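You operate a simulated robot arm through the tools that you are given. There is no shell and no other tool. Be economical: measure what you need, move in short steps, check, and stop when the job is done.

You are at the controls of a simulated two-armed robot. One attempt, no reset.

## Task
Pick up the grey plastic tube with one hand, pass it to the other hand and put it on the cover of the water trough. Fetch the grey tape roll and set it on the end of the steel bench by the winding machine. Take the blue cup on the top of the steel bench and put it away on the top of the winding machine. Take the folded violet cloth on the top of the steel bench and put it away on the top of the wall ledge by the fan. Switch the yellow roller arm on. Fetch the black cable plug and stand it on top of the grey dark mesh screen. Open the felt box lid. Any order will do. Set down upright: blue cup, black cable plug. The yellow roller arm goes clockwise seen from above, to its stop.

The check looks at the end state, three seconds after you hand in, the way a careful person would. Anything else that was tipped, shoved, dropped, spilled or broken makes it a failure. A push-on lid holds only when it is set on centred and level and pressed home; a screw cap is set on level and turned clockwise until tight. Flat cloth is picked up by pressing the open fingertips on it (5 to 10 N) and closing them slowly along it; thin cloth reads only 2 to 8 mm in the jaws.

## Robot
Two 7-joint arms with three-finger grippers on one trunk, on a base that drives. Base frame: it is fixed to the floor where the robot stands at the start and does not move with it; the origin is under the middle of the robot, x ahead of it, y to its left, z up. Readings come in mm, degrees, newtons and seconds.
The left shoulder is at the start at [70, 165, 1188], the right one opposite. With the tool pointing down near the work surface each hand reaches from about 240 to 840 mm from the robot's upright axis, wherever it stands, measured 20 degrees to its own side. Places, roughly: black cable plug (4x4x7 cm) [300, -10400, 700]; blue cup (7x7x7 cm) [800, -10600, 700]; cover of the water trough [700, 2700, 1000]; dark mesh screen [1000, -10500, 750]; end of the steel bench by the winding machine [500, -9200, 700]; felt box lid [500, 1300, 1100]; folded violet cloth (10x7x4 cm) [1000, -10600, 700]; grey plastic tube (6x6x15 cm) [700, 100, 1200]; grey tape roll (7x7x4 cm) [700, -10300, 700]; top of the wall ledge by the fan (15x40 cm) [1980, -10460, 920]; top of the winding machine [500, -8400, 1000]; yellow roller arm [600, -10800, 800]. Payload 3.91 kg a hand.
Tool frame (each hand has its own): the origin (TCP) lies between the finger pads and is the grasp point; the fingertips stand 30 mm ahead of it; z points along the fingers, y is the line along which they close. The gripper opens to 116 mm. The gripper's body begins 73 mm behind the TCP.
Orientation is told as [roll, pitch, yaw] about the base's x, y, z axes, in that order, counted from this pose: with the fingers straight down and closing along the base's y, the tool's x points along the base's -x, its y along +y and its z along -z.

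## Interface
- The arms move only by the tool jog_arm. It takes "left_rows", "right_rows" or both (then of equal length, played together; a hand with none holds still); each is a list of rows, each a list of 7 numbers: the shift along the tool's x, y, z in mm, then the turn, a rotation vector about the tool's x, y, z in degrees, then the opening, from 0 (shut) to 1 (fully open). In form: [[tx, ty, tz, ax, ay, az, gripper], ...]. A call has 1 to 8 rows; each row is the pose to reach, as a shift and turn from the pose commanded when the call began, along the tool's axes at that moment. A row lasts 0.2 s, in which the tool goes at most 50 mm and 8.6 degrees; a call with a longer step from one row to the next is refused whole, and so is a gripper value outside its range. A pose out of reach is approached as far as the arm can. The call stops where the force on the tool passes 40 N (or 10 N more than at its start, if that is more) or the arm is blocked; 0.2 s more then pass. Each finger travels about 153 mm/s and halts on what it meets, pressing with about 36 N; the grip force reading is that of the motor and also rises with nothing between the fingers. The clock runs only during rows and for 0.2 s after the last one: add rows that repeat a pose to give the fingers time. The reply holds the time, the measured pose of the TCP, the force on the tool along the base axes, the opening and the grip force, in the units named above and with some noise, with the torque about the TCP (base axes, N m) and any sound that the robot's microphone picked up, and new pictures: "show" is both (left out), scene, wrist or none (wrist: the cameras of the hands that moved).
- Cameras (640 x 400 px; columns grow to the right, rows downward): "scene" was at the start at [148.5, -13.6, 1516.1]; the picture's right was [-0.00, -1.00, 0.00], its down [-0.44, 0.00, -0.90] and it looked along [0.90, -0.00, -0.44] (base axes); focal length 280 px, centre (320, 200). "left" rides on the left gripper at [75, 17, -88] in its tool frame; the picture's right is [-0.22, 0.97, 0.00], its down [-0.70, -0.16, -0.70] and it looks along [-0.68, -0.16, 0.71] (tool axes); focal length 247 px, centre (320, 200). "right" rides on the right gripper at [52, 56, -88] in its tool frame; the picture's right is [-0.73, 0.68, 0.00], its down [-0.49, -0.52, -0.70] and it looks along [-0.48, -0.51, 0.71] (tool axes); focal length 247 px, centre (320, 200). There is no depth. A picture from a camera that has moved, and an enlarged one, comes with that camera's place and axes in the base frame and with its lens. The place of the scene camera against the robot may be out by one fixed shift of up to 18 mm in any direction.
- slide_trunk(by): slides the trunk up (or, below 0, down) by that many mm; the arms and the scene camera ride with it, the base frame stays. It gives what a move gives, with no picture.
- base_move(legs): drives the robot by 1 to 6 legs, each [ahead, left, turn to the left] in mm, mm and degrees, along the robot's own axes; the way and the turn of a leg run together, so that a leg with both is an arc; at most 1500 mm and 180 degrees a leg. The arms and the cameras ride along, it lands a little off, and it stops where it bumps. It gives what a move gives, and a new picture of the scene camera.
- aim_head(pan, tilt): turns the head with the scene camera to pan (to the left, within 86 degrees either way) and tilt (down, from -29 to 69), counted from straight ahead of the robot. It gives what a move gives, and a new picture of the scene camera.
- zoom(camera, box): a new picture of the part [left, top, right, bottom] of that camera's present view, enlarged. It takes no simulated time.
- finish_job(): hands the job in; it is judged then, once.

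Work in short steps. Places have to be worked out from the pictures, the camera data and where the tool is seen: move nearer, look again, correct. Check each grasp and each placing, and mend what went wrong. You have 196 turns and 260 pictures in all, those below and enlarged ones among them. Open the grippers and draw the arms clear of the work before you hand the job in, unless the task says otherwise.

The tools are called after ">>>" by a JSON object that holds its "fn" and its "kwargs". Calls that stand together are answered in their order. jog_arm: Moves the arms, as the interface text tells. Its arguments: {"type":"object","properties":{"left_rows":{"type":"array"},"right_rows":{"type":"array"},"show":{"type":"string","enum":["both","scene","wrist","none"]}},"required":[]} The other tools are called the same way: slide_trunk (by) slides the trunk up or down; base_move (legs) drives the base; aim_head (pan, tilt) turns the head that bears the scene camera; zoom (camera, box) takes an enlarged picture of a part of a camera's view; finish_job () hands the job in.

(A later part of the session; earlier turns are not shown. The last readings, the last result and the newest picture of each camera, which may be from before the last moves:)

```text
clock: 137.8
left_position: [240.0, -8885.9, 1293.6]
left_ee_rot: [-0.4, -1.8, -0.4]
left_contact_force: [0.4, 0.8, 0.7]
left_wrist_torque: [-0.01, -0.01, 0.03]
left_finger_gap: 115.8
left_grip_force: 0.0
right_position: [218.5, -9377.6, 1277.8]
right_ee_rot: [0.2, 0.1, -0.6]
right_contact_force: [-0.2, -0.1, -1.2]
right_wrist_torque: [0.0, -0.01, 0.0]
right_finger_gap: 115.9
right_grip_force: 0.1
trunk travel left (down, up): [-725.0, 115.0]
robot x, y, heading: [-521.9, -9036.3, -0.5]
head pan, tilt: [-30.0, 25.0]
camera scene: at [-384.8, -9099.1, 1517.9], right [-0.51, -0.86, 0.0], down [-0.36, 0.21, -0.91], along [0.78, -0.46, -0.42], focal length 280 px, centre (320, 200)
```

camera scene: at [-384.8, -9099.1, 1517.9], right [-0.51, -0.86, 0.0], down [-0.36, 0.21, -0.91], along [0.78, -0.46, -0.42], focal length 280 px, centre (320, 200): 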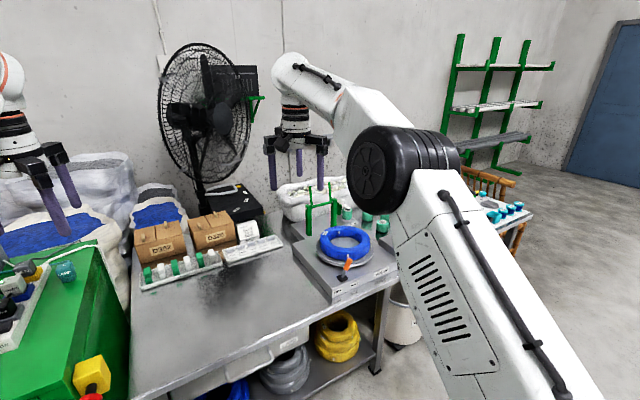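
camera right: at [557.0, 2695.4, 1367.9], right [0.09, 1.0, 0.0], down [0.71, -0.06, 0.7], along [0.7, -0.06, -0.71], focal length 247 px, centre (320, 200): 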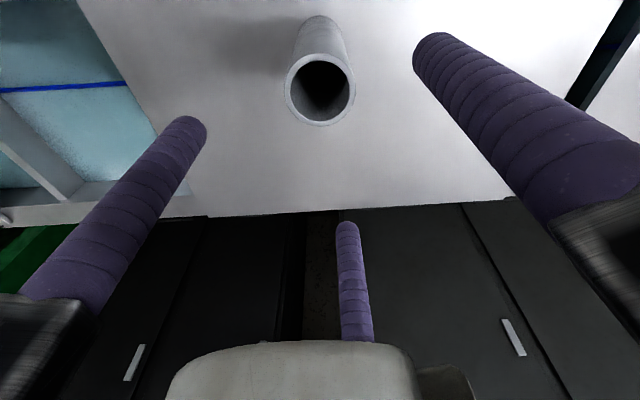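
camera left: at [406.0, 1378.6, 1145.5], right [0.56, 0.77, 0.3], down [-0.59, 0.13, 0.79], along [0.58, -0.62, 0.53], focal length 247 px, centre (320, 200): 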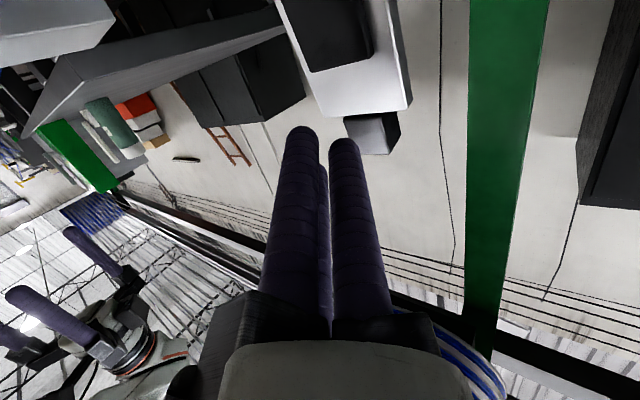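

Bench front edge at x≈285. Move 150 mm forward and strafe right 1000 mm.

>>> {"fn": "base_move", "kwargs": {"legs": [[150, 0, 0.5], [0, -1000, 0]]}}

>>> {"fn": "aim_head", "kwargs": {"pan": -20, "tilt": 35}}

```text
clock: 143.9
left_position: [390.6, -9870.5, 1292.5]
left_ee_rot: [-0.4, -1.9, 0.2]
left_contact_force: [0.7, -0.5, 0.3]
left_wrist_torque: [0.0, -0.03, 0.02]
left_finger_gap: 115.9
left_grip_force: 0.1
right_position: [374.8, -10365.9, 1278.3]
right_ee_rot: [0.1, 0.1, 0.0]
right_contact_force: [-0.1, 0.2, 0.0]
right_wrist_torque: [-0.02, 0.01, 0.0]
right_finger_gap: 115.9
right_grip_force: 0.0
trunk travel left (down, up): [-725.0, 115.0]
robot x, y, heading: [-367.9, -10032.5, 0.1]
head pan, tilt: [-30.0, 25.0]
camera scene: at [-231.9, -10090.4, 1517.9], right [-0.5, -0.87, 0.0], down [-0.37, 0.21, -0.91], along [0.78, -0.45, -0.42], focal length 280 px, centre (320, 200)
```

scene: 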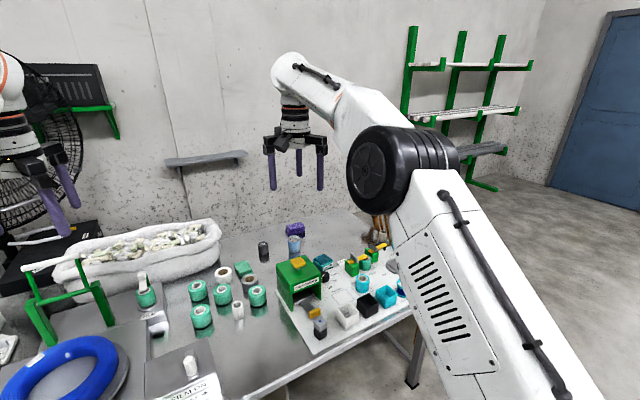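

```text
clock: 144.6
left_position: [390.4, -9872.6, 1292.4]
left_ee_rot: [-0.3, -1.8, 0.2]
left_contact_force: [-0.5, 0.8, 0.8]
left_wrist_torque: [-0.02, 0.0, 0.0]
left_finger_gap: 116.2
left_grip_force: 0.2
right_position: [373.5, -10365.4, 1277.3]
right_ee_rot: [0.1, 0.0, 0.0]
right_contact_force: [-0.1, 0.3, -0.7]
right_wrist_torque: [-0.01, -0.01, -0.02]
right_finger_gap: 116.0
right_grip_force: 0.1
trunk travel left (down, up): [-725.0, 115.0]
robot x, y, heading: [-369.6, -10031.1, 0.1]
head pan, tilt: [-20.0, 35.0]
camera scene: at [-228.8, -10075.1, 1502.1], right [-0.34, -0.94, 0.0], down [-0.54, 0.2, -0.82], along [0.77, -0.28, -0.57], focal length 280 px, centre (320, 200)
```

scene: 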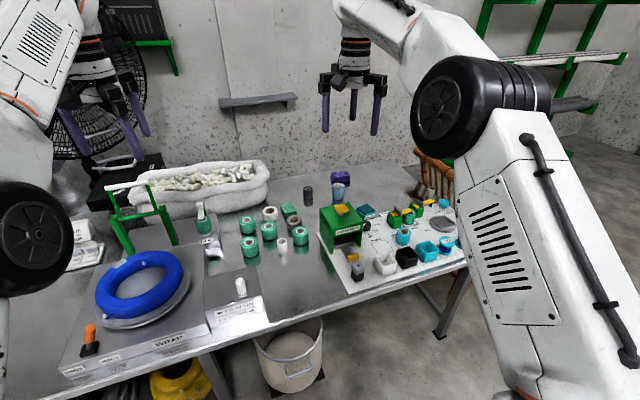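

Zoom into the bench items.

>>> {"fn": "zoom", "kwargs": {"camera": "scene", "box": [180, 160, 330, 290]}}

>>> {"fn": "zoom", "kwargs": {"camera": "scene", "box": [300, 160, 480, 290]}}

```text
3.08 times, centred on (255, 225) of scene
camera zoom: at [-228.8, -10075.1, 1502.1], right [-0.34, -0.94, 0.0], down [-0.54, 0.2, -0.82], along [0.77, -0.28, -0.57], focal length 861 px, centre (520, 123)
```

zoom: 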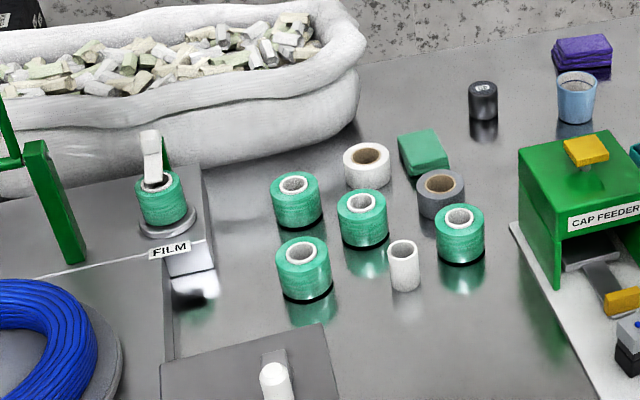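

```text
3.08 times, centred on (390, 225) of scene
camera zoom: at [-228.8, -10075.1, 1502.1], right [-0.34, -0.94, 0.0], down [-0.54, 0.2, -0.82], along [0.77, -0.28, -0.57], focal length 861 px, centre (105, 123)
```

zoom: 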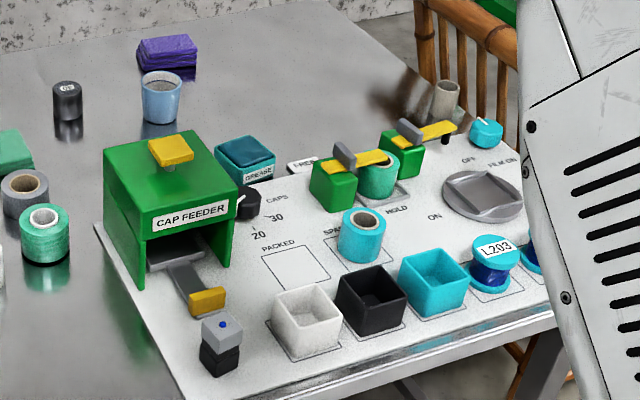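

Items identified. Check how far the robot's base sticks out relative to the bench by looking straight down.

>>> {"fn": "aim_head", "kwargs": {"pan": 0, "tilt": 69}}

```text
clock: 145.6
left_position: [390.4, -9872.8, 1293.2]
left_ee_rot: [-0.4, -1.9, 0.1]
left_contact_force: [0.0, 0.5, -0.3]
left_wrist_torque: [-0.01, 0.01, -0.03]
left_finger_gap: 116.1
left_grip_force: 0.0
right_position: [372.8, -10366.0, 1278.4]
right_ee_rot: [0.1, 0.0, 0.1]
right_contact_force: [0.7, 0.0, -0.6]
right_wrist_torque: [0.01, 0.01, -0.01]
right_finger_gap: 116.0
right_grip_force: 0.1
trunk travel left (down, up): [-725.0, 115.0]
robot x, y, heading: [-366.5, -10029.8, 0.2]
head pan, tilt: [0.0, 68.8]
camera scene: at [-255.6, -10044.7, 1458.5], right [0.0, -1.0, 0.0], down [-0.93, 0.0, -0.36], along [0.36, 0.0, -0.93], focal length 280 px, centre (320, 200)
```

scene: 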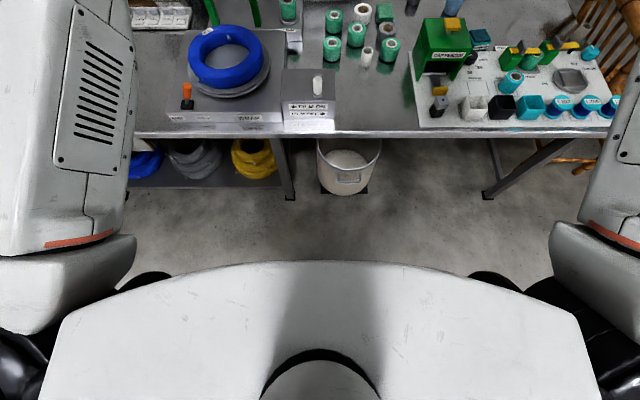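

The bench edge is at x≈279. Strafe right to y≈−10600 (clear of the bucket below), and look at the items and the bench's far end.

>>> {"fn": "base_move", "kwargs": {"legs": [[0, -600, 0], [150, 0, 0]]}}

>>> {"fn": "aim_head", "kwargs": {"pan": 0, "tilt": 30}}

```text
clock: 150.0
left_position: [538.2, -10469.1, 1294.6]
left_ee_rot: [-0.4, -2.0, 0.3]
left_contact_force: [0.0, -0.3, 0.4]
left_wrist_torque: [-0.01, -0.01, 0.04]
left_finger_gap: 115.8
left_grip_force: 0.1
right_position: [522.2, -10961.4, 1281.2]
right_ee_rot: [0.1, -0.2, -0.1]
right_contact_force: [0.7, 0.1, 0.3]
right_wrist_torque: [0.02, -0.03, -0.02]
right_finger_gap: 116.1
right_grip_force: 0.1
trunk travel left (down, up): [-725.0, 115.0]
robot x, y, heading: [-219.6, -10625.7, -0.4]
head pan, tilt: [0.0, 68.8]
camera scene: at [-108.5, -10641.9, 1458.7], right [0.0, -1.0, 0.0], down [-0.93, 0.0, -0.36], along [0.36, 0.0, -0.93], focal length 280 px, centre (320, 200)
```

scene: 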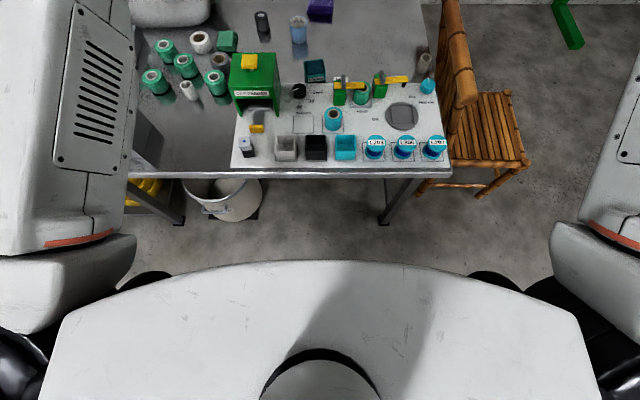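

```text
clock: 151.0
left_position: [539.0, -10469.0, 1293.9]
left_ee_rot: [-0.4, -1.9, 0.2]
left_contact_force: [-0.7, 0.6, -0.5]
left_wrist_torque: [0.02, 0.01, 0.03]
left_finger_gap: 115.7
left_grip_force: 0.1
right_position: [522.9, -10962.1, 1279.8]
right_ee_rot: [0.2, 0.0, 0.0]
right_contact_force: [0.3, 0.2, 0.6]
right_wrist_torque: [0.0, -0.01, -0.01]
right_finger_gap: 116.0
right_grip_force: 0.0
trunk travel left (down, up): [-725.0, 115.0]
robot x, y, heading: [-221.0, -10631.6, 0.2]
head pan, tilt: [0.0, 30.0]
camera scene: at [-72.3, -10642.1, 1509.9], right [0.0, -1.0, 0.0], down [-0.5, 0.0, -0.87], along [0.87, 0.0, -0.5], focal length 280 px, centre (320, 200)
```

scene: 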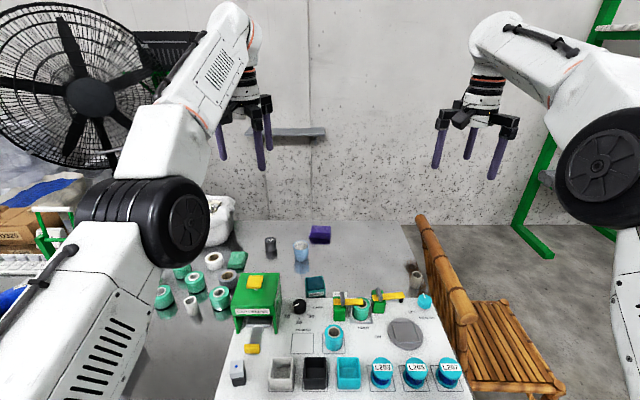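

Zoom in on the panel with the roller arm, plug, cup, and cloth.

>>> {"fn": "zoom", "kwargs": {"camera": "scene", "box": [290, 260, 450, 360]}}

>>> {"fn": "zoom", "kwargs": {"camera": "scene", "box": [220, 210, 340, 290]}}

>>> {"fn": "zoom", "kwargs": {"camera": "scene", "box": [210, 320, 310, 400]}}

```text
4.00 times, centred on (370, 310) of scene
camera zoom: at [-72.3, -10642.1, 1509.9], right [0.0, -1.0, 0.0], down [-0.5, 0.0, -0.87], along [0.87, 0.0, -0.5], focal length 1119 px, centre (120, -240)
```

zoom: 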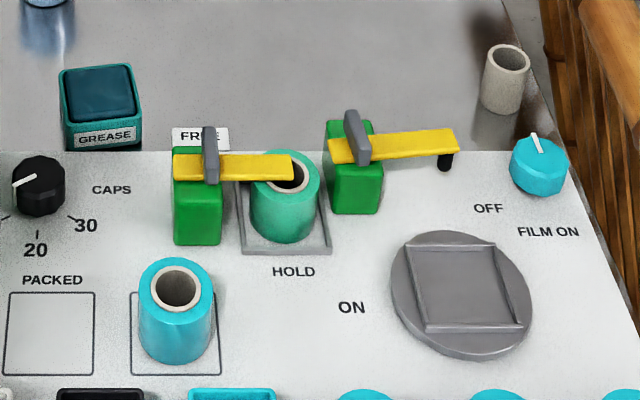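

```text
5.00 times, centred on (280, 250) of scene
camera zoom: at [-72.3, -10642.1, 1509.9], right [0.0, -1.0, 0.0], down [-0.5, 0.0, -0.87], along [0.87, 0.0, -0.5], focal length 1398 px, centre (520, -50)
```

zoom: 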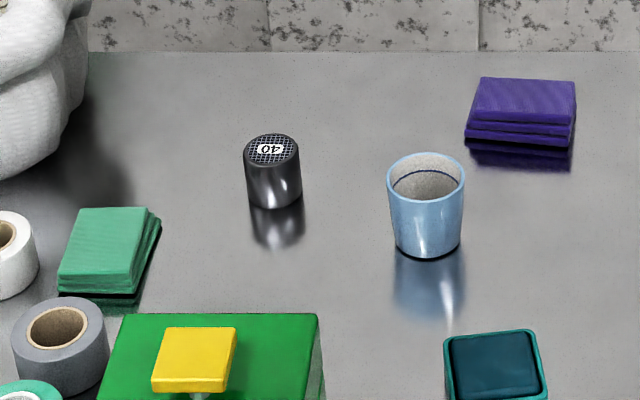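

```text
5.00 times, centred on (260, 360) of scene
camera zoom: at [-72.3, -10642.1, 1509.9], right [0.0, -1.0, 0.0], down [-0.5, 0.0, -0.87], along [0.87, 0.0, -0.5], focal length 1398 px, centre (620, -600)
```

zoom: 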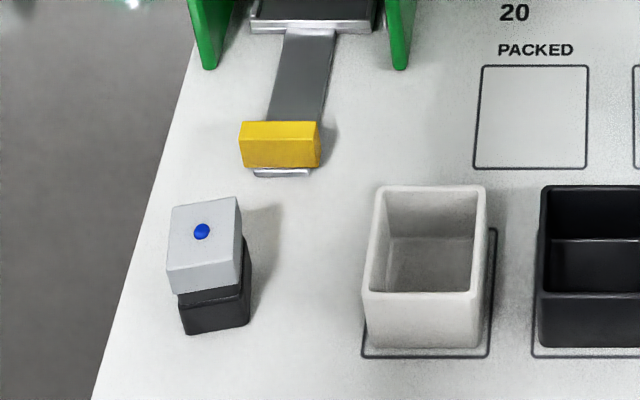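

The right-hand arm (labels OFF at right, ON in front) matches the clockwise switch; pivot ≈[556,−10827], tip ≈[562,−10914]. Bring the right hand inward away from the chair, fingers shut, tilted a bit, then move forward 120 mm.

>>> {"fn": "jog_arm", "kwargs": {"right_rows": [[0, 40, 0, 5, 0, 0, 0.5], [0, 80, 0, 10, 0, 0, 0], [0, 110, 0, 15, 0, 0, 0], [0, 110, 0, 15, 0, 0, 0]], "show": "none"}}

>>> {"fn": "base_move", "kwargs": {"legs": [[120, 0, 0]]}}

>>> {"fn": "slide_trunk", "kwargs": {"by": -200}}

```text
clock: 152.0
left_position: [540.2, -10470.7, 1294.0]
left_ee_rot: [-0.3, -1.9, 0.1]
left_contact_force: [-0.3, -0.4, 0.7]
left_wrist_torque: [0.04, 0.0, 0.02]
left_finger_gap: 116.4
left_grip_force: 0.1
right_position: [522.3, -10854.3, 1280.4]
right_ee_rot: [-14.8, -0.2, 0.0]
right_contact_force: [0.3, 0.4, 0.5]
right_wrist_torque: [0.0, 0.01, -0.01]
right_finger_gap: 9.1
right_grip_force: 35.4
trunk travel left (down, up): [-725.0, 115.0]
robot x, y, heading: [-220.1, -10629.9, -0.2]
head pan, tilt: [0.0, 30.0]
```

```text
clock: 153.3
left_position: [654.5, -10468.7, 1294.8]
left_ee_rot: [-0.4, -2.0, 0.3]
left_contact_force: [-0.6, 0.3, -0.2]
left_wrist_torque: [0.0, -0.03, -0.01]
left_finger_gap: 116.2
left_grip_force: 0.0
right_position: [638.7, -10853.8, 1281.9]
right_ee_rot: [-15.0, -0.2, 0.1]
right_contact_force: [-0.1, -0.1, -0.7]
right_wrist_torque: [-0.02, 0.02, 0.0]
right_finger_gap: 9.3
right_grip_force: 36.0
trunk travel left (down, up): [-725.0, 115.0]
robot x, y, heading: [-101.4, -10630.7, -0.1]
head pan, tilt: [0.0, 30.0]
camera scene: at [43.9, -10642.1, 1510.1], right [0.0, -1.0, 0.0], down [-0.5, 0.0, -0.87], along [0.87, 0.0, -0.5], focal length 280 px, centre (320, 200)
```

scene: 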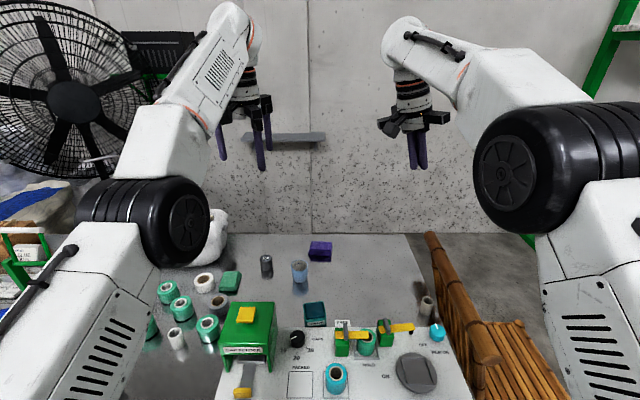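

```text
clock: 155.4
left_position: [656.7, -10468.7, 1094.4]
left_ee_rot: [-0.4, -2.1, 0.2]
left_contact_force: [-0.1, 0.8, 0.9]
left_wrist_torque: [-0.03, -0.01, 0.01]
left_finger_gap: 116.2
left_grip_force: 0.0
right_position: [639.4, -10853.6, 1081.4]
right_ee_rot: [-14.9, -0.1, 0.2]
right_contact_force: [0.0, 0.0, -0.3]
right_wrist_torque: [-0.01, -0.01, 0.0]
right_finger_gap: 9.0
right_grip_force: 36.0
trunk travel left (down, up): [-525.0, 315.0]
robot x, y, heading: [-101.3, -10630.7, -0.0]
head pan, tilt: [0.0, 30.0]
```

Lower the right hand toward the arm and look with its wrist camera.

>>> {"fn": "jog_arm", "kwargs": {"right_rows": [[8, 4, 40, 0, 0, 0, 0], [16, 8, 80, 0, 0, 0, 0], [24, 12, 120, 0, 0, 0, 0], [30, 17, 160, 0, 0, 0, 0], [30, 17, 160, 0, 0, 0, 0]]}}

```text
clock: 156.6
left_position: [656.7, -10469.2, 1094.2]
left_ee_rot: [-0.4, -2.0, 0.2]
left_contact_force: [0.1, 0.8, 1.4]
left_wrist_torque: [-0.03, 0.0, -0.01]
left_finger_gap: 116.0
left_grip_force: 0.0
right_position: [610.4, -10878.7, 922.3]
right_ee_rot: [-15.0, -0.1, 0.1]
right_contact_force: [0.2, 0.3, 0.4]
right_wrist_torque: [0.0, 0.0, -0.02]
right_finger_gap: 9.0
right_grip_force: 36.3
trunk travel left (down, up): [-525.0, 315.0]
robot x, y, heading: [-102.1, -10627.0, -0.0]
head pan, tilt: [0.0, 30.0]
camera scene: at [44.8, -10641.8, 1310.0], right [0.0, -1.0, 0.0], down [-0.5, 0.0, -0.87], along [0.87, 0.0, -0.5], focal length 280 px, centre (320, 200)
camera right: at [557.9, -10802.5, 993.3], right [0.73, 0.66, -0.17], down [0.48, -0.32, 0.81], along [0.48, -0.68, -0.56], focal length 247 px, centre (320, 200)
```

scene: 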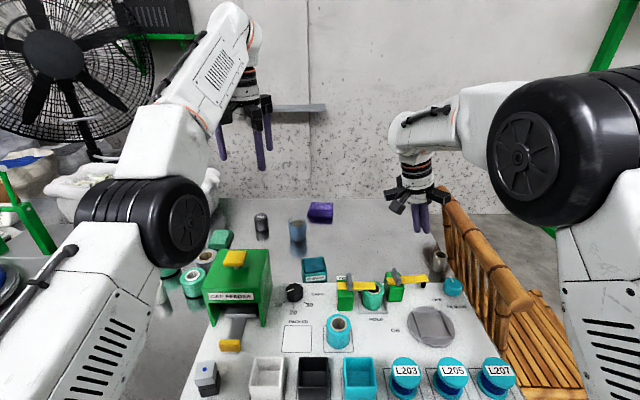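
right: 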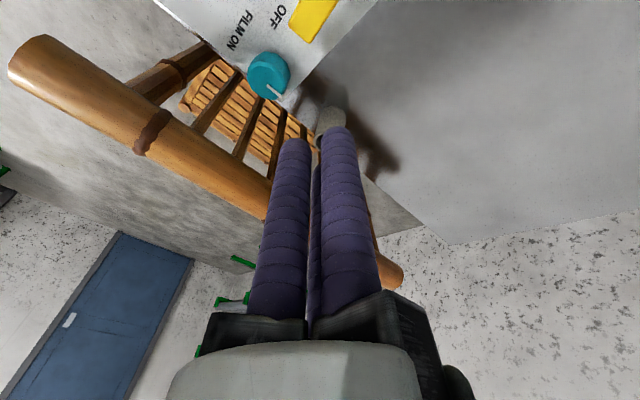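

Zoom on the arm from the lower viewpoint to triangulate.

>>> {"fn": "zoom", "kwargs": {"camera": "scene", "box": [320, 250, 480, 350]}}

```text
4.00 times, centred on (400, 300) of scene
camera zoom: at [44.8, -10641.8, 1310.0], right [0.0, -1.0, 0.0], down [-0.5, 0.0, -0.87], along [0.87, 0.0, -0.5], focal length 1119 px, centre (0, -200)
```

zoom: 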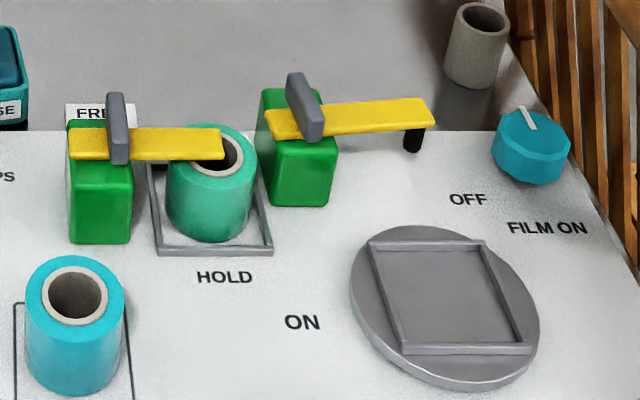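

Bar tip ≈[570,−10918,776]. Lower the closed tips behind the bar at about [607,−10888], tip z≈750.

>>> {"fn": "jog_arm", "kwargs": {"right_rows": [[0, 10, 40, 0, 0, 0, 0], [0, 20, 80, 0, 0, 0, 0], [0, 30, 115, 0, 0, 0, 0], [0, 37, 140, 0, 0, 0, 0], [0, 37, 140, 0, 0, 0, 0]], "show": "wrist"}}

>>> {"fn": "zoom", "kwargs": {"camera": "scene", "box": [320, 220, 480, 350]}}

```text
clock: 157.8
left_position: [656.4, -10469.1, 1093.2]
left_ee_rot: [-0.3, -2.0, 0.1]
left_contact_force: [-0.5, 0.2, 0.5]
left_wrist_torque: [0.0, 0.01, -0.01]
left_finger_gap: 116.0
left_grip_force: 0.1
right_position: [611.6, -10883.0, 776.7]
right_ee_rot: [-14.9, -0.1, 0.1]
right_contact_force: [0.0, -0.3, 0.1]
right_wrist_torque: [0.0, -0.01, 0.0]
right_finger_gap: 8.8
right_grip_force: 36.8
trunk travel left (down, up): [-525.0, 315.0]
robot x, y, heading: [-102.9, -10629.3, 0.1]
head pan, tilt: [0.0, 30.0]
camera right: at [560.0, -10805.6, 847.6], right [0.73, 0.66, -0.17], down [0.49, -0.32, 0.81], along [0.48, -0.68, -0.56], focal length 247 px, centre (320, 200)
```

right: 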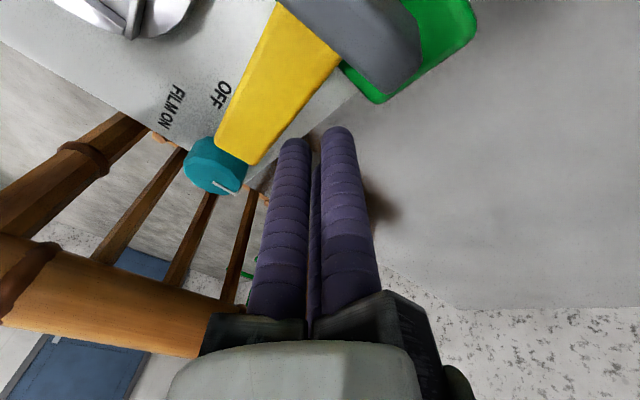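

```text
3.08 times, centred on (400, 285) of scene
camera zoom: at [44.8, -10641.9, 1310.0], right [0.0, -1.0, 0.0], down [-0.5, 0.0, -0.87], along [0.87, 0.0, -0.5], focal length 861 px, centre (74, -62)
```

zoom: 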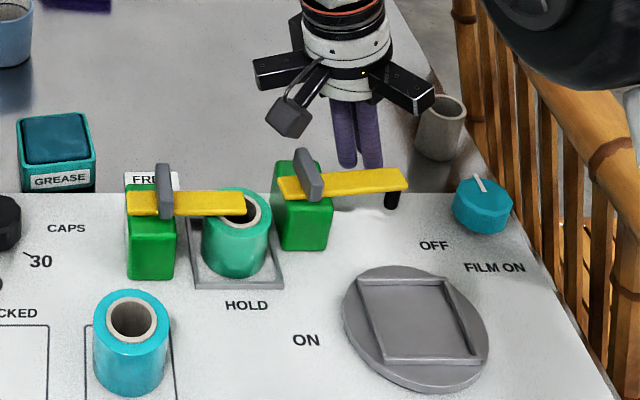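

Pull the bar clockwise along its arc.

>>> {"fn": "jog_arm", "kwargs": {"right_rows": [[24, 0, 0, 0, 0, 0, 0], [39, -5, 1.3, 0, 0, 0, 0], [55, -6, 1.5, 0, 0, 0, 0], [71, -3, 0.8, 0, 0, 0, 0], [85, 4, -1, 0, 0, 0, 0], [97, 14.5, -3.9, 0, 0, 0, 0], [106, 27, -7.2, 0, 0, 0, 0]], "show": "none"}}

>>> {"fn": "zoom", "kwargs": {"camera": "scene", "box": [320, 220, 480, 350]}}

```text
clock: 159.1
left_position: [658.3, -10469.7, 1094.2]
left_ee_rot: [-0.4, -2.0, 0.1]
left_contact_force: [-0.7, 0.1, -0.2]
left_wrist_torque: [-0.06, -0.01, 0.02]
left_finger_gap: 116.1
left_grip_force: 0.1
right_position: [537.0, -10881.0, 780.9]
right_ee_rot: [-15.3, -1.2, -0.3]
right_contact_force: [12.6, -13.3, -13.7]
right_wrist_torque: [-0.4, -0.24, -0.16]
right_finger_gap: 8.7
right_grip_force: 36.1
trunk travel left (down, up): [-525.0, 315.0]
robot x, y, heading: [-100.6, -10626.4, -0.1]
head pan, tilt: [0.0, 30.0]
stopped in row 6 (right hand): the force on the tool passed its limit at 51 N (the readings are from after the stop); the commanded pose is now the measured one
```

```text
3.08 times, centred on (400, 285) of scene
camera zoom: at [46.1, -10643.0, 1309.8], right [0.0, -1.0, 0.0], down [-0.5, 0.0, -0.87], along [0.87, 0.0, -0.5], focal length 861 px, centre (74, -62)
```

zoom: 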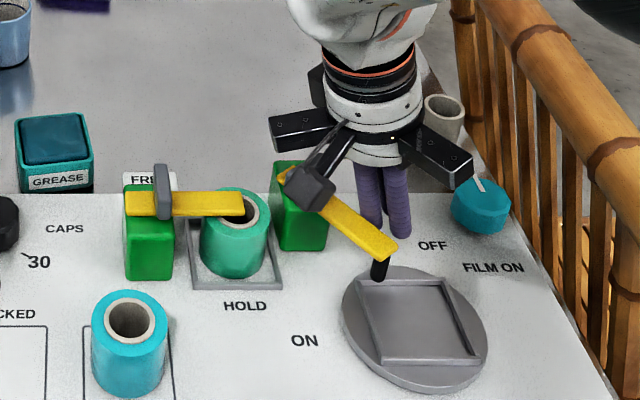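

The bar turned ~45° and the push was stopped by force. Check with the wrist camera and try a small further push.

>>> {"fn": "jog_arm", "kwargs": {"right_rows": [[5, 3, -1, 0, 0, 0, 0], [10, 7, -2, 0, 0, 0, 0], [14, 12, -3, 0, 0, 0, 0]], "show": "wrist"}}

>>> {"fn": "zoom", "kwargs": {"camera": "scene", "box": [360, 240, 460, 320]}}

```text
clock: 159.6
left_position: [659.1, -10471.8, 1094.8]
left_ee_rot: [-0.3, -2.0, 0.1]
left_contact_force: [0.2, 0.2, 0.9]
left_wrist_torque: [-0.05, -0.06, 0.0]
left_finger_gap: 116.1
left_grip_force: 0.0
right_position: [534.4, -10882.5, 783.3]
right_ee_rot: [-15.4, -2.0, -0.6]
right_contact_force: [11.8, -11.6, -4.0]
right_wrist_torque: [-0.3, -0.2, -0.16]
right_finger_gap: 9.0
right_grip_force: 35.9
trunk travel left (down, up): [-525.0, 315.0]
robot x, y, heading: [-98.7, -10630.9, -0.1]
head pan, tilt: [0.0, 30.0]
stopped in row 2 (right hand): the force on the tool passed its limit at 45 N (the readings are from after the stop); the commanded pose is now the measured one
camera right: at [481.3, -10804.5, 853.4], right [0.74, 0.65, -0.16], down [0.46, -0.32, 0.83], along [0.49, -0.69, -0.54], focal length 247 px, centre (320, 200)
```

right: 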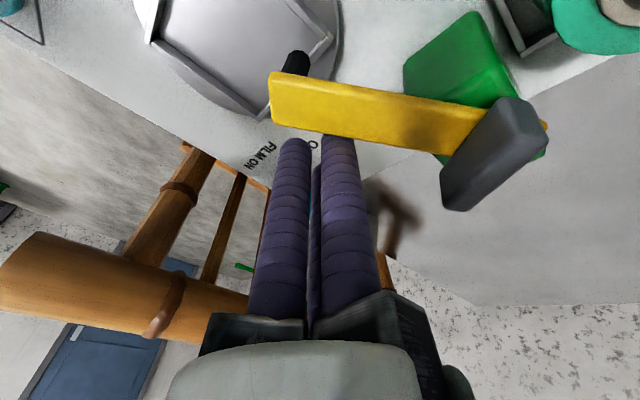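

```text
5.00 times, centred on (410, 280) of scene
camera zoom: at [46.5, -10643.5, 1309.8], right [0.0, -1.0, 0.0], down [-0.5, 0.0, -0.87], along [0.87, 0.0, -0.5], focal length 1398 px, centre (-130, -200)
```

zoom: 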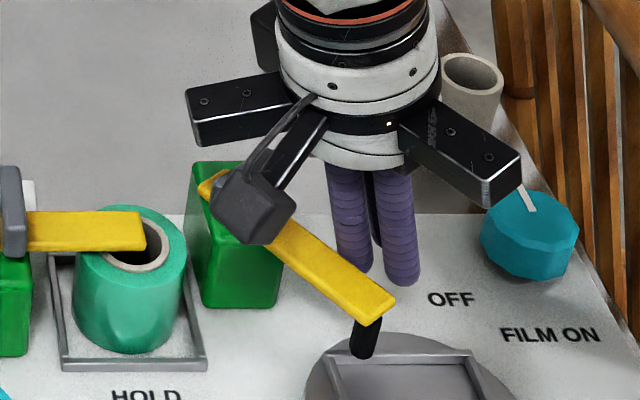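

It may be the stop (about 60° turned) or just stiff. Back off, shift nearer the bar's end and push slowly to find out.

>>> {"fn": "jog_arm", "kwargs": {"right_rows": [[-3, -4, 1, 0, 0, 0, 0], [10, -12, 3, 0, 0, 0, 0], [13, -8, 2, 0, 0, 0, 0], [15, -5, 1, 0, 0, 0, 0], [17, -2, 0, 0, 0, 0, 0], [19, 1, 0, 0, 0, 0, 0], [21, 4, -1, 0, 0, 0, 0], [23, 7, -2, 0, 0, 0, 0]], "show": "none"}}

>>> {"fn": "zoom", "kwargs": {"camera": "scene", "box": [360, 240, 460, 320]}}

```text
clock: 160.8
left_position: [660.5, -10474.0, 1094.2]
left_ee_rot: [-0.3, -2.0, -0.1]
left_contact_force: [-0.4, 1.1, 0.4]
left_wrist_torque: [-0.01, 0.0, 0.05]
left_finger_gap: 115.9
left_grip_force: 0.1
right_position: [520.4, -10890.4, 787.8]
right_ee_rot: [-15.8, -2.2, -0.9]
right_contact_force: [9.5, -14.3, -1.4]
right_wrist_torque: [-0.43, -0.09, -0.16]
right_finger_gap: 8.8
right_grip_force: 36.2
trunk travel left (down, up): [-525.0, 315.0]
robot x, y, heading: [-98.7, -10632.1, -0.4]
head pan, tilt: [0.0, 30.0]
stopped in row 5 (right hand): the force on the tool passed its limit at 43 N (the readings are from after the stop); the commanded pose is now the measured one
```

```text
5.00 times, centred on (410, 280) of scene
camera zoom: at [47.6, -10644.5, 1309.6], right [0.0, -1.0, 0.0], down [-0.5, 0.0, -0.87], along [0.87, 0.0, -0.5], focal length 1398 px, centre (-130, -200)
```

zoom: 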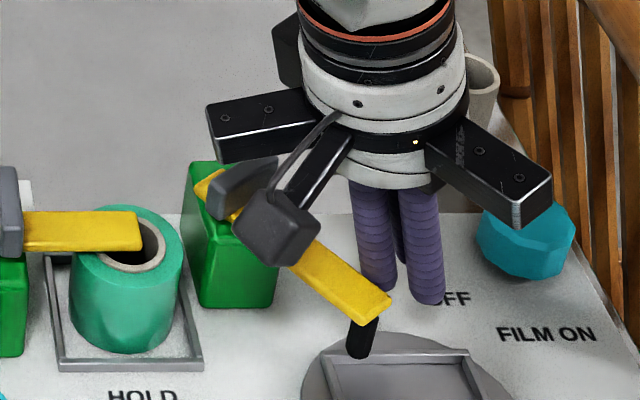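

The bar holds fast at this angle — it's at its stop. Retreat the right hand: away from the bar, then up.

>>> {"fn": "jog_arm", "kwargs": {"right_rows": [[-15, -5, 0, 0, 0, 0, 0], [-20, -10, -35, 0, 0, 0, 0], [-20, -15, -80, 0, 0, 0, 0], [-20, -15, -125, 0, 0, 0, 0], [-20, 0, -170, 0, 0, 0, 0], [-20, 30, -200, -8, 0, 0, 0.3], [-20, 60, -220, -15, 0, 0, 0.6]], "show": "scene"}}

>>> {"fn": "zoom", "kwargs": {"camera": "scene", "box": [320, 250, 480, 350]}}

```text
clock: 162.4
left_position: [658.2, -10472.0, 1094.0]
left_ee_rot: [-0.4, -1.9, 0.0]
left_contact_force: [-0.7, -0.4, -0.4]
left_wrist_torque: [-0.01, 0.02, 0.0]
left_finger_gap: 116.1
left_grip_force: 0.0
right_position: [529.5, -10770.5, 980.8]
right_ee_rot: [-0.6, -2.2, -0.6]
right_contact_force: [-0.2, 0.4, 0.5]
right_wrist_torque: [-0.01, -0.01, -0.01]
right_finger_gap: 69.7
right_grip_force: 0.0
trunk travel left (down, up): [-525.0, 315.0]
robot x, y, heading: [-99.6, -10628.7, -0.1]
head pan, tilt: [0.0, 30.0]
camera scene: at [46.3, -10643.5, 1309.9], right [0.0, -1.0, 0.0], down [-0.5, 0.0, -0.87], along [0.87, 0.0, -0.5], focal length 280 px, centre (320, 200)
```

scene: 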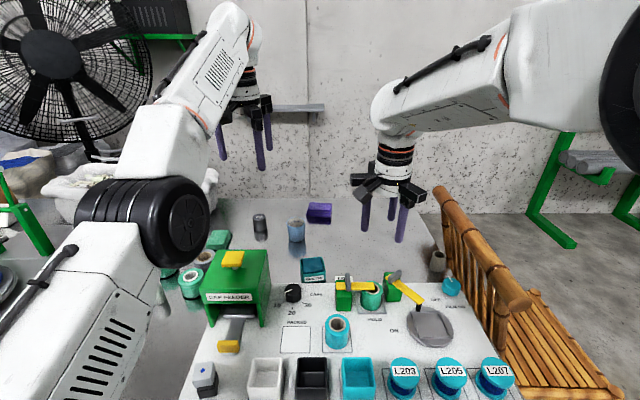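

```text
4.00 times, centred on (400, 300) of scene
camera zoom: at [46.3, -10643.5, 1309.9], right [0.0, -1.0, 0.0], down [-0.5, 0.0, -0.87], along [0.87, 0.0, -0.5], focal length 1119 px, centre (0, -200)
```

zoom: 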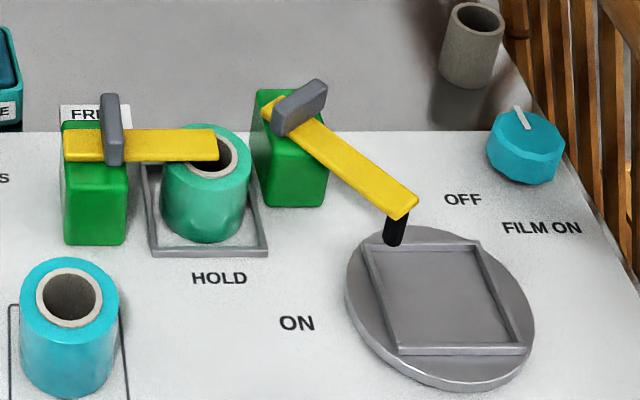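

Check closely whether the arm's pin is caught on the turntable frame, using the right wrist camera.

>>> {"fn": "jog_arm", "kwargs": {"right_rows": [[30, 0, 0, 0, 0, 0, 0.6], [60, 0, 20, 0, 0, 0, 0.6], [60, 0, 40, 0, 0, 0, 0.6]], "show": "wrist"}}

```text
clock: 163.2
left_position: [660.0, -10472.8, 1092.1]
left_ee_rot: [-0.4, -1.9, 0.0]
left_contact_force: [0.4, 0.2, -0.4]
left_wrist_torque: [0.0, 0.03, 0.0]
left_finger_gap: 115.9
left_grip_force: 0.0
right_position: [473.8, -10770.7, 939.0]
right_ee_rot: [-0.7, -2.0, -0.7]
right_contact_force: [0.0, 0.0, -0.5]
right_wrist_torque: [0.0, 0.02, 0.0]
right_finger_gap: 69.5
right_grip_force: 0.1
trunk travel left (down, up): [-525.0, 315.0]
robot x, y, heading: [-97.4, -10630.3, -0.2]
head pan, tilt: [0.0, 30.0]
camera right: at [420.3, -10712.5, 1025.1], right [0.74, 0.67, 0.02], down [0.46, -0.52, 0.72], along [0.49, -0.53, -0.69], focal length 247 px, centre (320, 200)
```

right: 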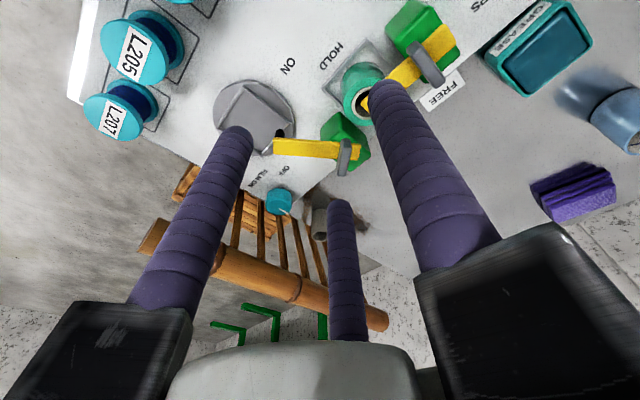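

>>> {"fn": "zoom", "kwargs": {"camera": "right", "box": [200, 60, 380, 180]}}

```text
3.33 times, centred on (290, 120) of right
camera zoom: at [420.3, -10712.5, 1025.1], right [0.74, 0.67, 0.02], down [0.46, -0.52, 0.72], along [0.49, -0.53, -0.69], focal length 823 px, centre (420, 467)
```

zoom: 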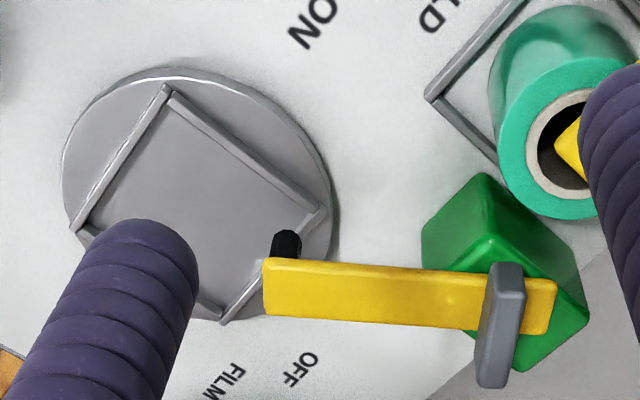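

The pin is above the frame, so the arm is at its own stop. Now advance the base another 100 mm (slightly right) to see how far it gets under the bench.

>>> {"fn": "base_move", "kwargs": {"legs": [[0, -30, 0], [100, 0, 0]]}}

```text
clock: 164.7
left_position: [758.5, -10503.9, 1094.5]
left_ee_rot: [-0.3, -1.9, 0.0]
left_contact_force: [0.4, 0.5, -0.4]
left_wrist_torque: [-0.03, 0.02, 0.01]
left_finger_gap: 116.0
left_grip_force: 0.1
right_position: [571.2, -10802.7, 939.3]
right_ee_rot: [-0.7, -2.0, -0.8]
right_contact_force: [0.9, -0.1, -0.3]
right_wrist_torque: [-0.02, 0.0, 0.01]
right_finger_gap: 69.5
right_grip_force: 0.1
trunk travel left (down, up): [-525.0, 315.0]
robot x, y, heading: [-1.8, -10662.3, -0.4]
head pan, tilt: [0.0, 30.0]
camera scene: at [146.0, -10674.7, 1309.9], right [-0.01, -1.0, 0.0], down [-0.5, 0.0, -0.87], along [0.87, -0.01, -0.5], focal length 280 px, centre (320, 200)
```

scene: 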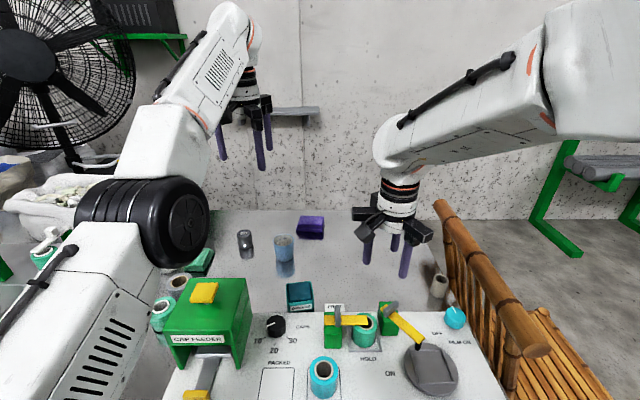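

No bump. Bring the left hand over the plug (≈[347,−10421]).

>>> {"fn": "jog_arm", "kwargs": {"left_rows": [[48, 10, 0, 0, 0, 0, 1], [96, 20, 0, 0, 0, 0, 0.8], [144, 30, 0, 0, 0, 0, 0.7], [192, 40, 0, 0, 0, 0, 0.7], [240, 50, 0, 0, 0, 0, 0.7], [288, 60, 0, 0, 0, 0, 0.7], [336, 70, 0, 0, 0, 0, 0.7], [384, 80, 0, 0, 0, 0, 0.7]], "show": "none"}}

>>> {"fn": "jog_arm", "kwargs": {"left_rows": [[10, 0, 40, 0, 0, 0, 0.7], [20, 0, 80, 0, 0, 0, 0.7], [27, 0, 120, 0, 0, 0, 0.7], [27, 0, 120, 0, 0, 0, 0.7]]}}

```text
clock: 166.5
left_position: [731.3, -10457.8, 1150.6]
left_ee_rot: [-0.4, -1.9, -0.1]
left_contact_force: [-1.4, -0.3, 0.8]
left_wrist_torque: [-0.04, -0.04, -0.03]
left_finger_gap: 81.4
left_grip_force: 0.0
left hand out of reach, approached as far as the arm can: row 1, 2, 3, 4, 5, 6, 7, 8
right_position: [571.0, -10800.7, 940.8]
right_ee_rot: [-0.7, -2.1, -0.8]
right_contact_force: [0.3, 0.2, 0.2]
right_wrist_torque: [-0.02, 0.0, -0.03]
right_finger_gap: 69.6
right_grip_force: 0.0
trunk travel left (down, up): [-525.0, 315.0]
robot x, y, heading: [0.5, -10661.1, -0.3]
head pan, tilt: [0.0, 30.0]
```

```text
clock: 167.5
left_position: [718.4, -10442.9, 1036.7]
left_ee_rot: [-0.5, -2.1, 0.1]
left_contact_force: [-2.7, -1.3, -9.0]
left_wrist_torque: [0.23, -0.25, 0.04]
left_finger_gap: 81.1
left_grip_force: 0.0
left hand out of reach, approached as far as the arm can: row 1
right_position: [576.3, -10801.7, 936.5]
right_ee_rot: [-0.7, -1.8, -0.9]
right_contact_force: [0.5, 0.0, 0.1]
right_wrist_torque: [0.0, 0.01, -0.02]
right_finger_gap: 69.7
right_grip_force: 0.1
trunk travel left (down, up): [-525.0, 315.0]
robot x, y, heading: [-1.9, -10660.3, -0.6]
head pan, tilt: [0.0, 30.0]
camera scene: at [149.9, -10674.6, 1309.1], right [-0.01, -1.0, 0.0], down [-0.5, 0.0, -0.86], along [0.86, -0.01, -0.5], focal length 280 px, centre (320, 200)
camera left: at [640.2, -10426.5, 1122.1], right [0.22, 0.97, 0.0], down [0.67, -0.15, 0.73], along [0.71, -0.16, -0.69], focal length 247 px, centre (320, 200)
```

scene: 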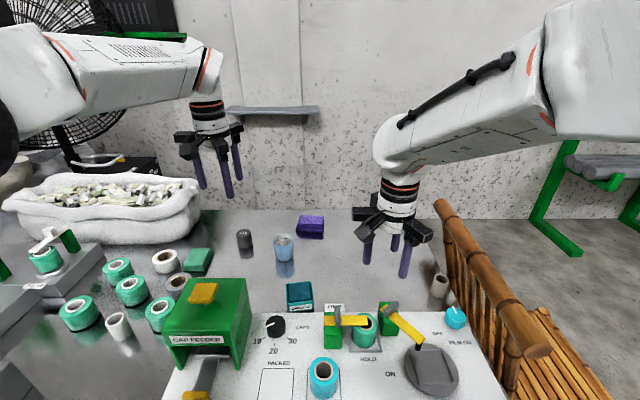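
left: 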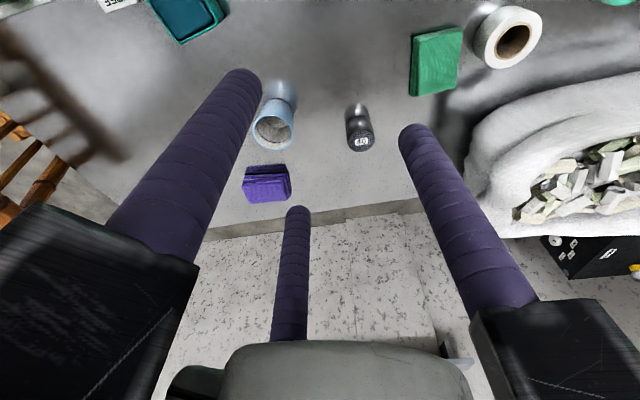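

Pulling in above shoulder height stalls. Lower first to z≈930, then retract toward the plug.

>>> {"fn": "jog_arm", "kwargs": {"left_rows": [[0, 0, 40, 0, 0, 0, 0.7], [0, 0, 80, 0, 0, 0, 0.7], [30, 0, 105, 0, 0, 0, 0.7], [75, 5, 105, 0, 0, 0, 0.7], [120, 10, 105, 0, 0, 0, 0.7], [165, 15, 105, 0, 0, 0, 0.7], [210, 20, 105, 0, 0, 0, 0.7]], "show": "none"}}

>>> {"fn": "jog_arm", "kwargs": {"left_rows": [[40, 0, 0, 0, 0, 0, 0.7], [80, 0, 0, 0, 0, 0, 0.7], [120, 0, 0, 0, 0, 0, 0.7], [160, 0, 0, 0, 0, 0, 0.7], [160, 0, 0, 0, 0, 0, 0.7]]}}

```text
clock: 169.1
left_position: [510.4, -10417.7, 923.7]
left_ee_rot: [-0.4, -1.9, -0.2]
left_contact_force: [-0.3, -0.6, -0.2]
left_wrist_torque: [-0.01, 0.01, 0.01]
left_finger_gap: 81.3
left_grip_force: 0.0
left hand out of reach, approached as far as the arm can: row 7
right_position: [572.4, -10801.4, 940.6]
right_ee_rot: [-0.7, -2.0, -0.7]
right_contact_force: [0.3, 0.6, -0.8]
right_wrist_torque: [-0.01, -0.03, -0.03]
right_finger_gap: 69.4
right_grip_force: 0.1
trunk travel left (down, up): [-525.0, 315.0]
robot x, y, heading: [1.3, -10659.5, -0.5]
head pan, tilt: [0.0, 30.0]
```

```text
clock: 170.1
left_position: [486.7, -10426.0, 884.2]
left_ee_rot: [-0.5, -4.7, -0.3]
left_contact_force: [-10.0, -4.9, 25.9]
left_wrist_torque: [-0.76, -0.77, -0.46]
left_finger_gap: 78.9
left_grip_force: 0.0
left hand out of reach, approached as far as the arm can: row 1, 2, 3, 4
right_position: [570.2, -10801.7, 940.5]
right_ee_rot: [-0.6, -2.0, -0.8]
right_contact_force: [0.6, 0.3, -0.1]
right_wrist_torque: [-0.01, 0.04, 0.01]
right_finger_gap: 69.7
right_grip_force: 0.2
trunk travel left (down, up): [-525.0, 315.0]
robot x, y, heading: [-1.7, -10662.8, -0.3]
head pan, tilt: [0.0, 30.0]
heard: click
stopped in row 4 (left hand): the force on the tool passed its limit at 213 N (the readings are from after the stop); the commanded pose is now the measured one
camera scene: at [143.1, -10675.1, 1310.2], right [-0.01, -1.0, 0.0], down [-0.5, 0.0, -0.87], along [0.87, 0.0, -0.5], focal length 280 px, centre (320, 200)
camera left: at [405.4, -10407.8, 965.0], right [0.23, 0.97, 0.01], down [0.64, -0.16, 0.76], along [0.74, -0.17, -0.65], focal length 247 px, centre (320, 200)
```

scene: 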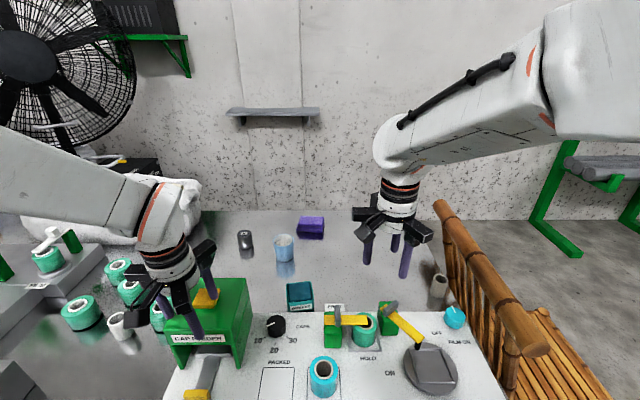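
left: 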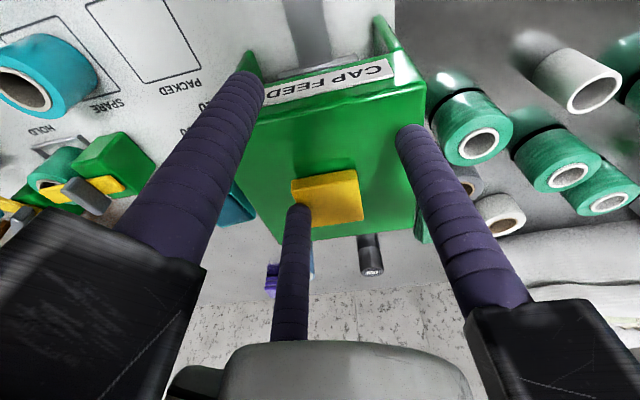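

The hand sagged onto the cap feeder's button (click). Lift straight up, then check the feeder.

>>> {"fn": "jog_arm", "kwargs": {"left_rows": [[0, 0, -30, 0, 0, 0, 0.7], [-30, 0, -65, 0, 0, 0, 0.7], [-60, 0, -100, 0, 0, 0, 0.7]], "show": "scene"}}

>>> {"fn": "zoom", "kwargs": {"camera": "scene", "box": [150, 260, 310, 400]}}

```text
clock: 170.9
left_position: [544.1, -10424.9, 983.8]
left_ee_rot: [-0.5, -4.3, -0.2]
left_contact_force: [-0.9, 0.5, 1.1]
left_wrist_torque: [-0.03, -0.02, -0.02]
left_finger_gap: 81.3
left_grip_force: 0.1
left hand out of reach, approached as far as the arm can: row 1, 2, 3
right_position: [571.6, -10801.6, 941.0]
right_ee_rot: [-0.7, -2.1, -0.9]
right_contact_force: [-0.1, -0.3, 0.4]
right_wrist_torque: [0.01, -0.03, 0.03]
right_finger_gap: 69.8
right_grip_force: 0.0
trunk travel left (down, up): [-525.0, 315.0]
robot x, y, heading: [-4.5, -10656.6, -0.5]
head pan, tilt: [0.0, 30.0]
camera scene: at [144.5, -10674.1, 1309.9], right [-0.01, -1.0, 0.0], down [-0.5, 0.0, -0.87], along [0.87, 0.0, -0.5], focal length 280 px, centre (320, 200)
```

scene: 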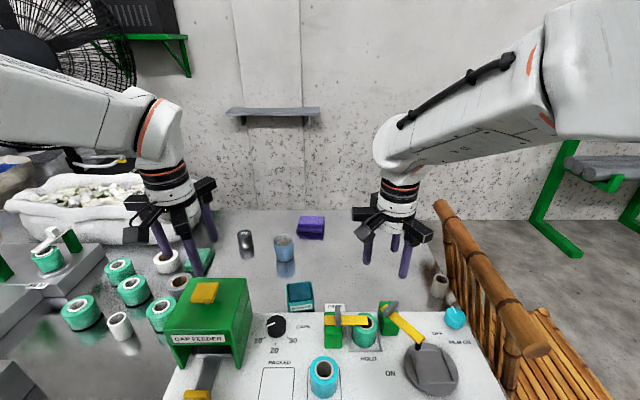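

```text
2.86 times, centred on (230, 330) of scene
camera zoom: at [144.5, -10674.1, 1309.9], right [-0.01, -1.0, 0.0], down [-0.5, 0.0, -0.87], along [0.87, 0.0, -0.5], focal length 799 px, centre (577, -171)
```

zoom: 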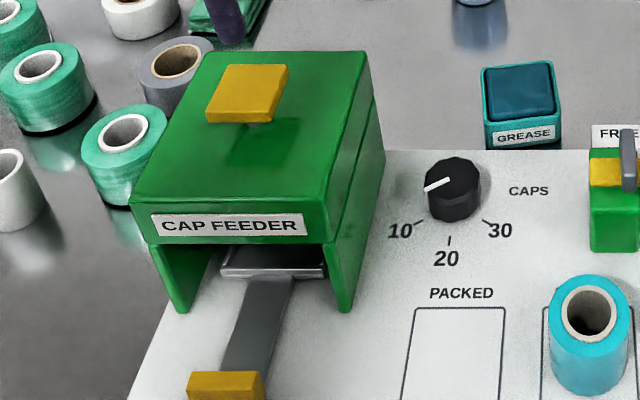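

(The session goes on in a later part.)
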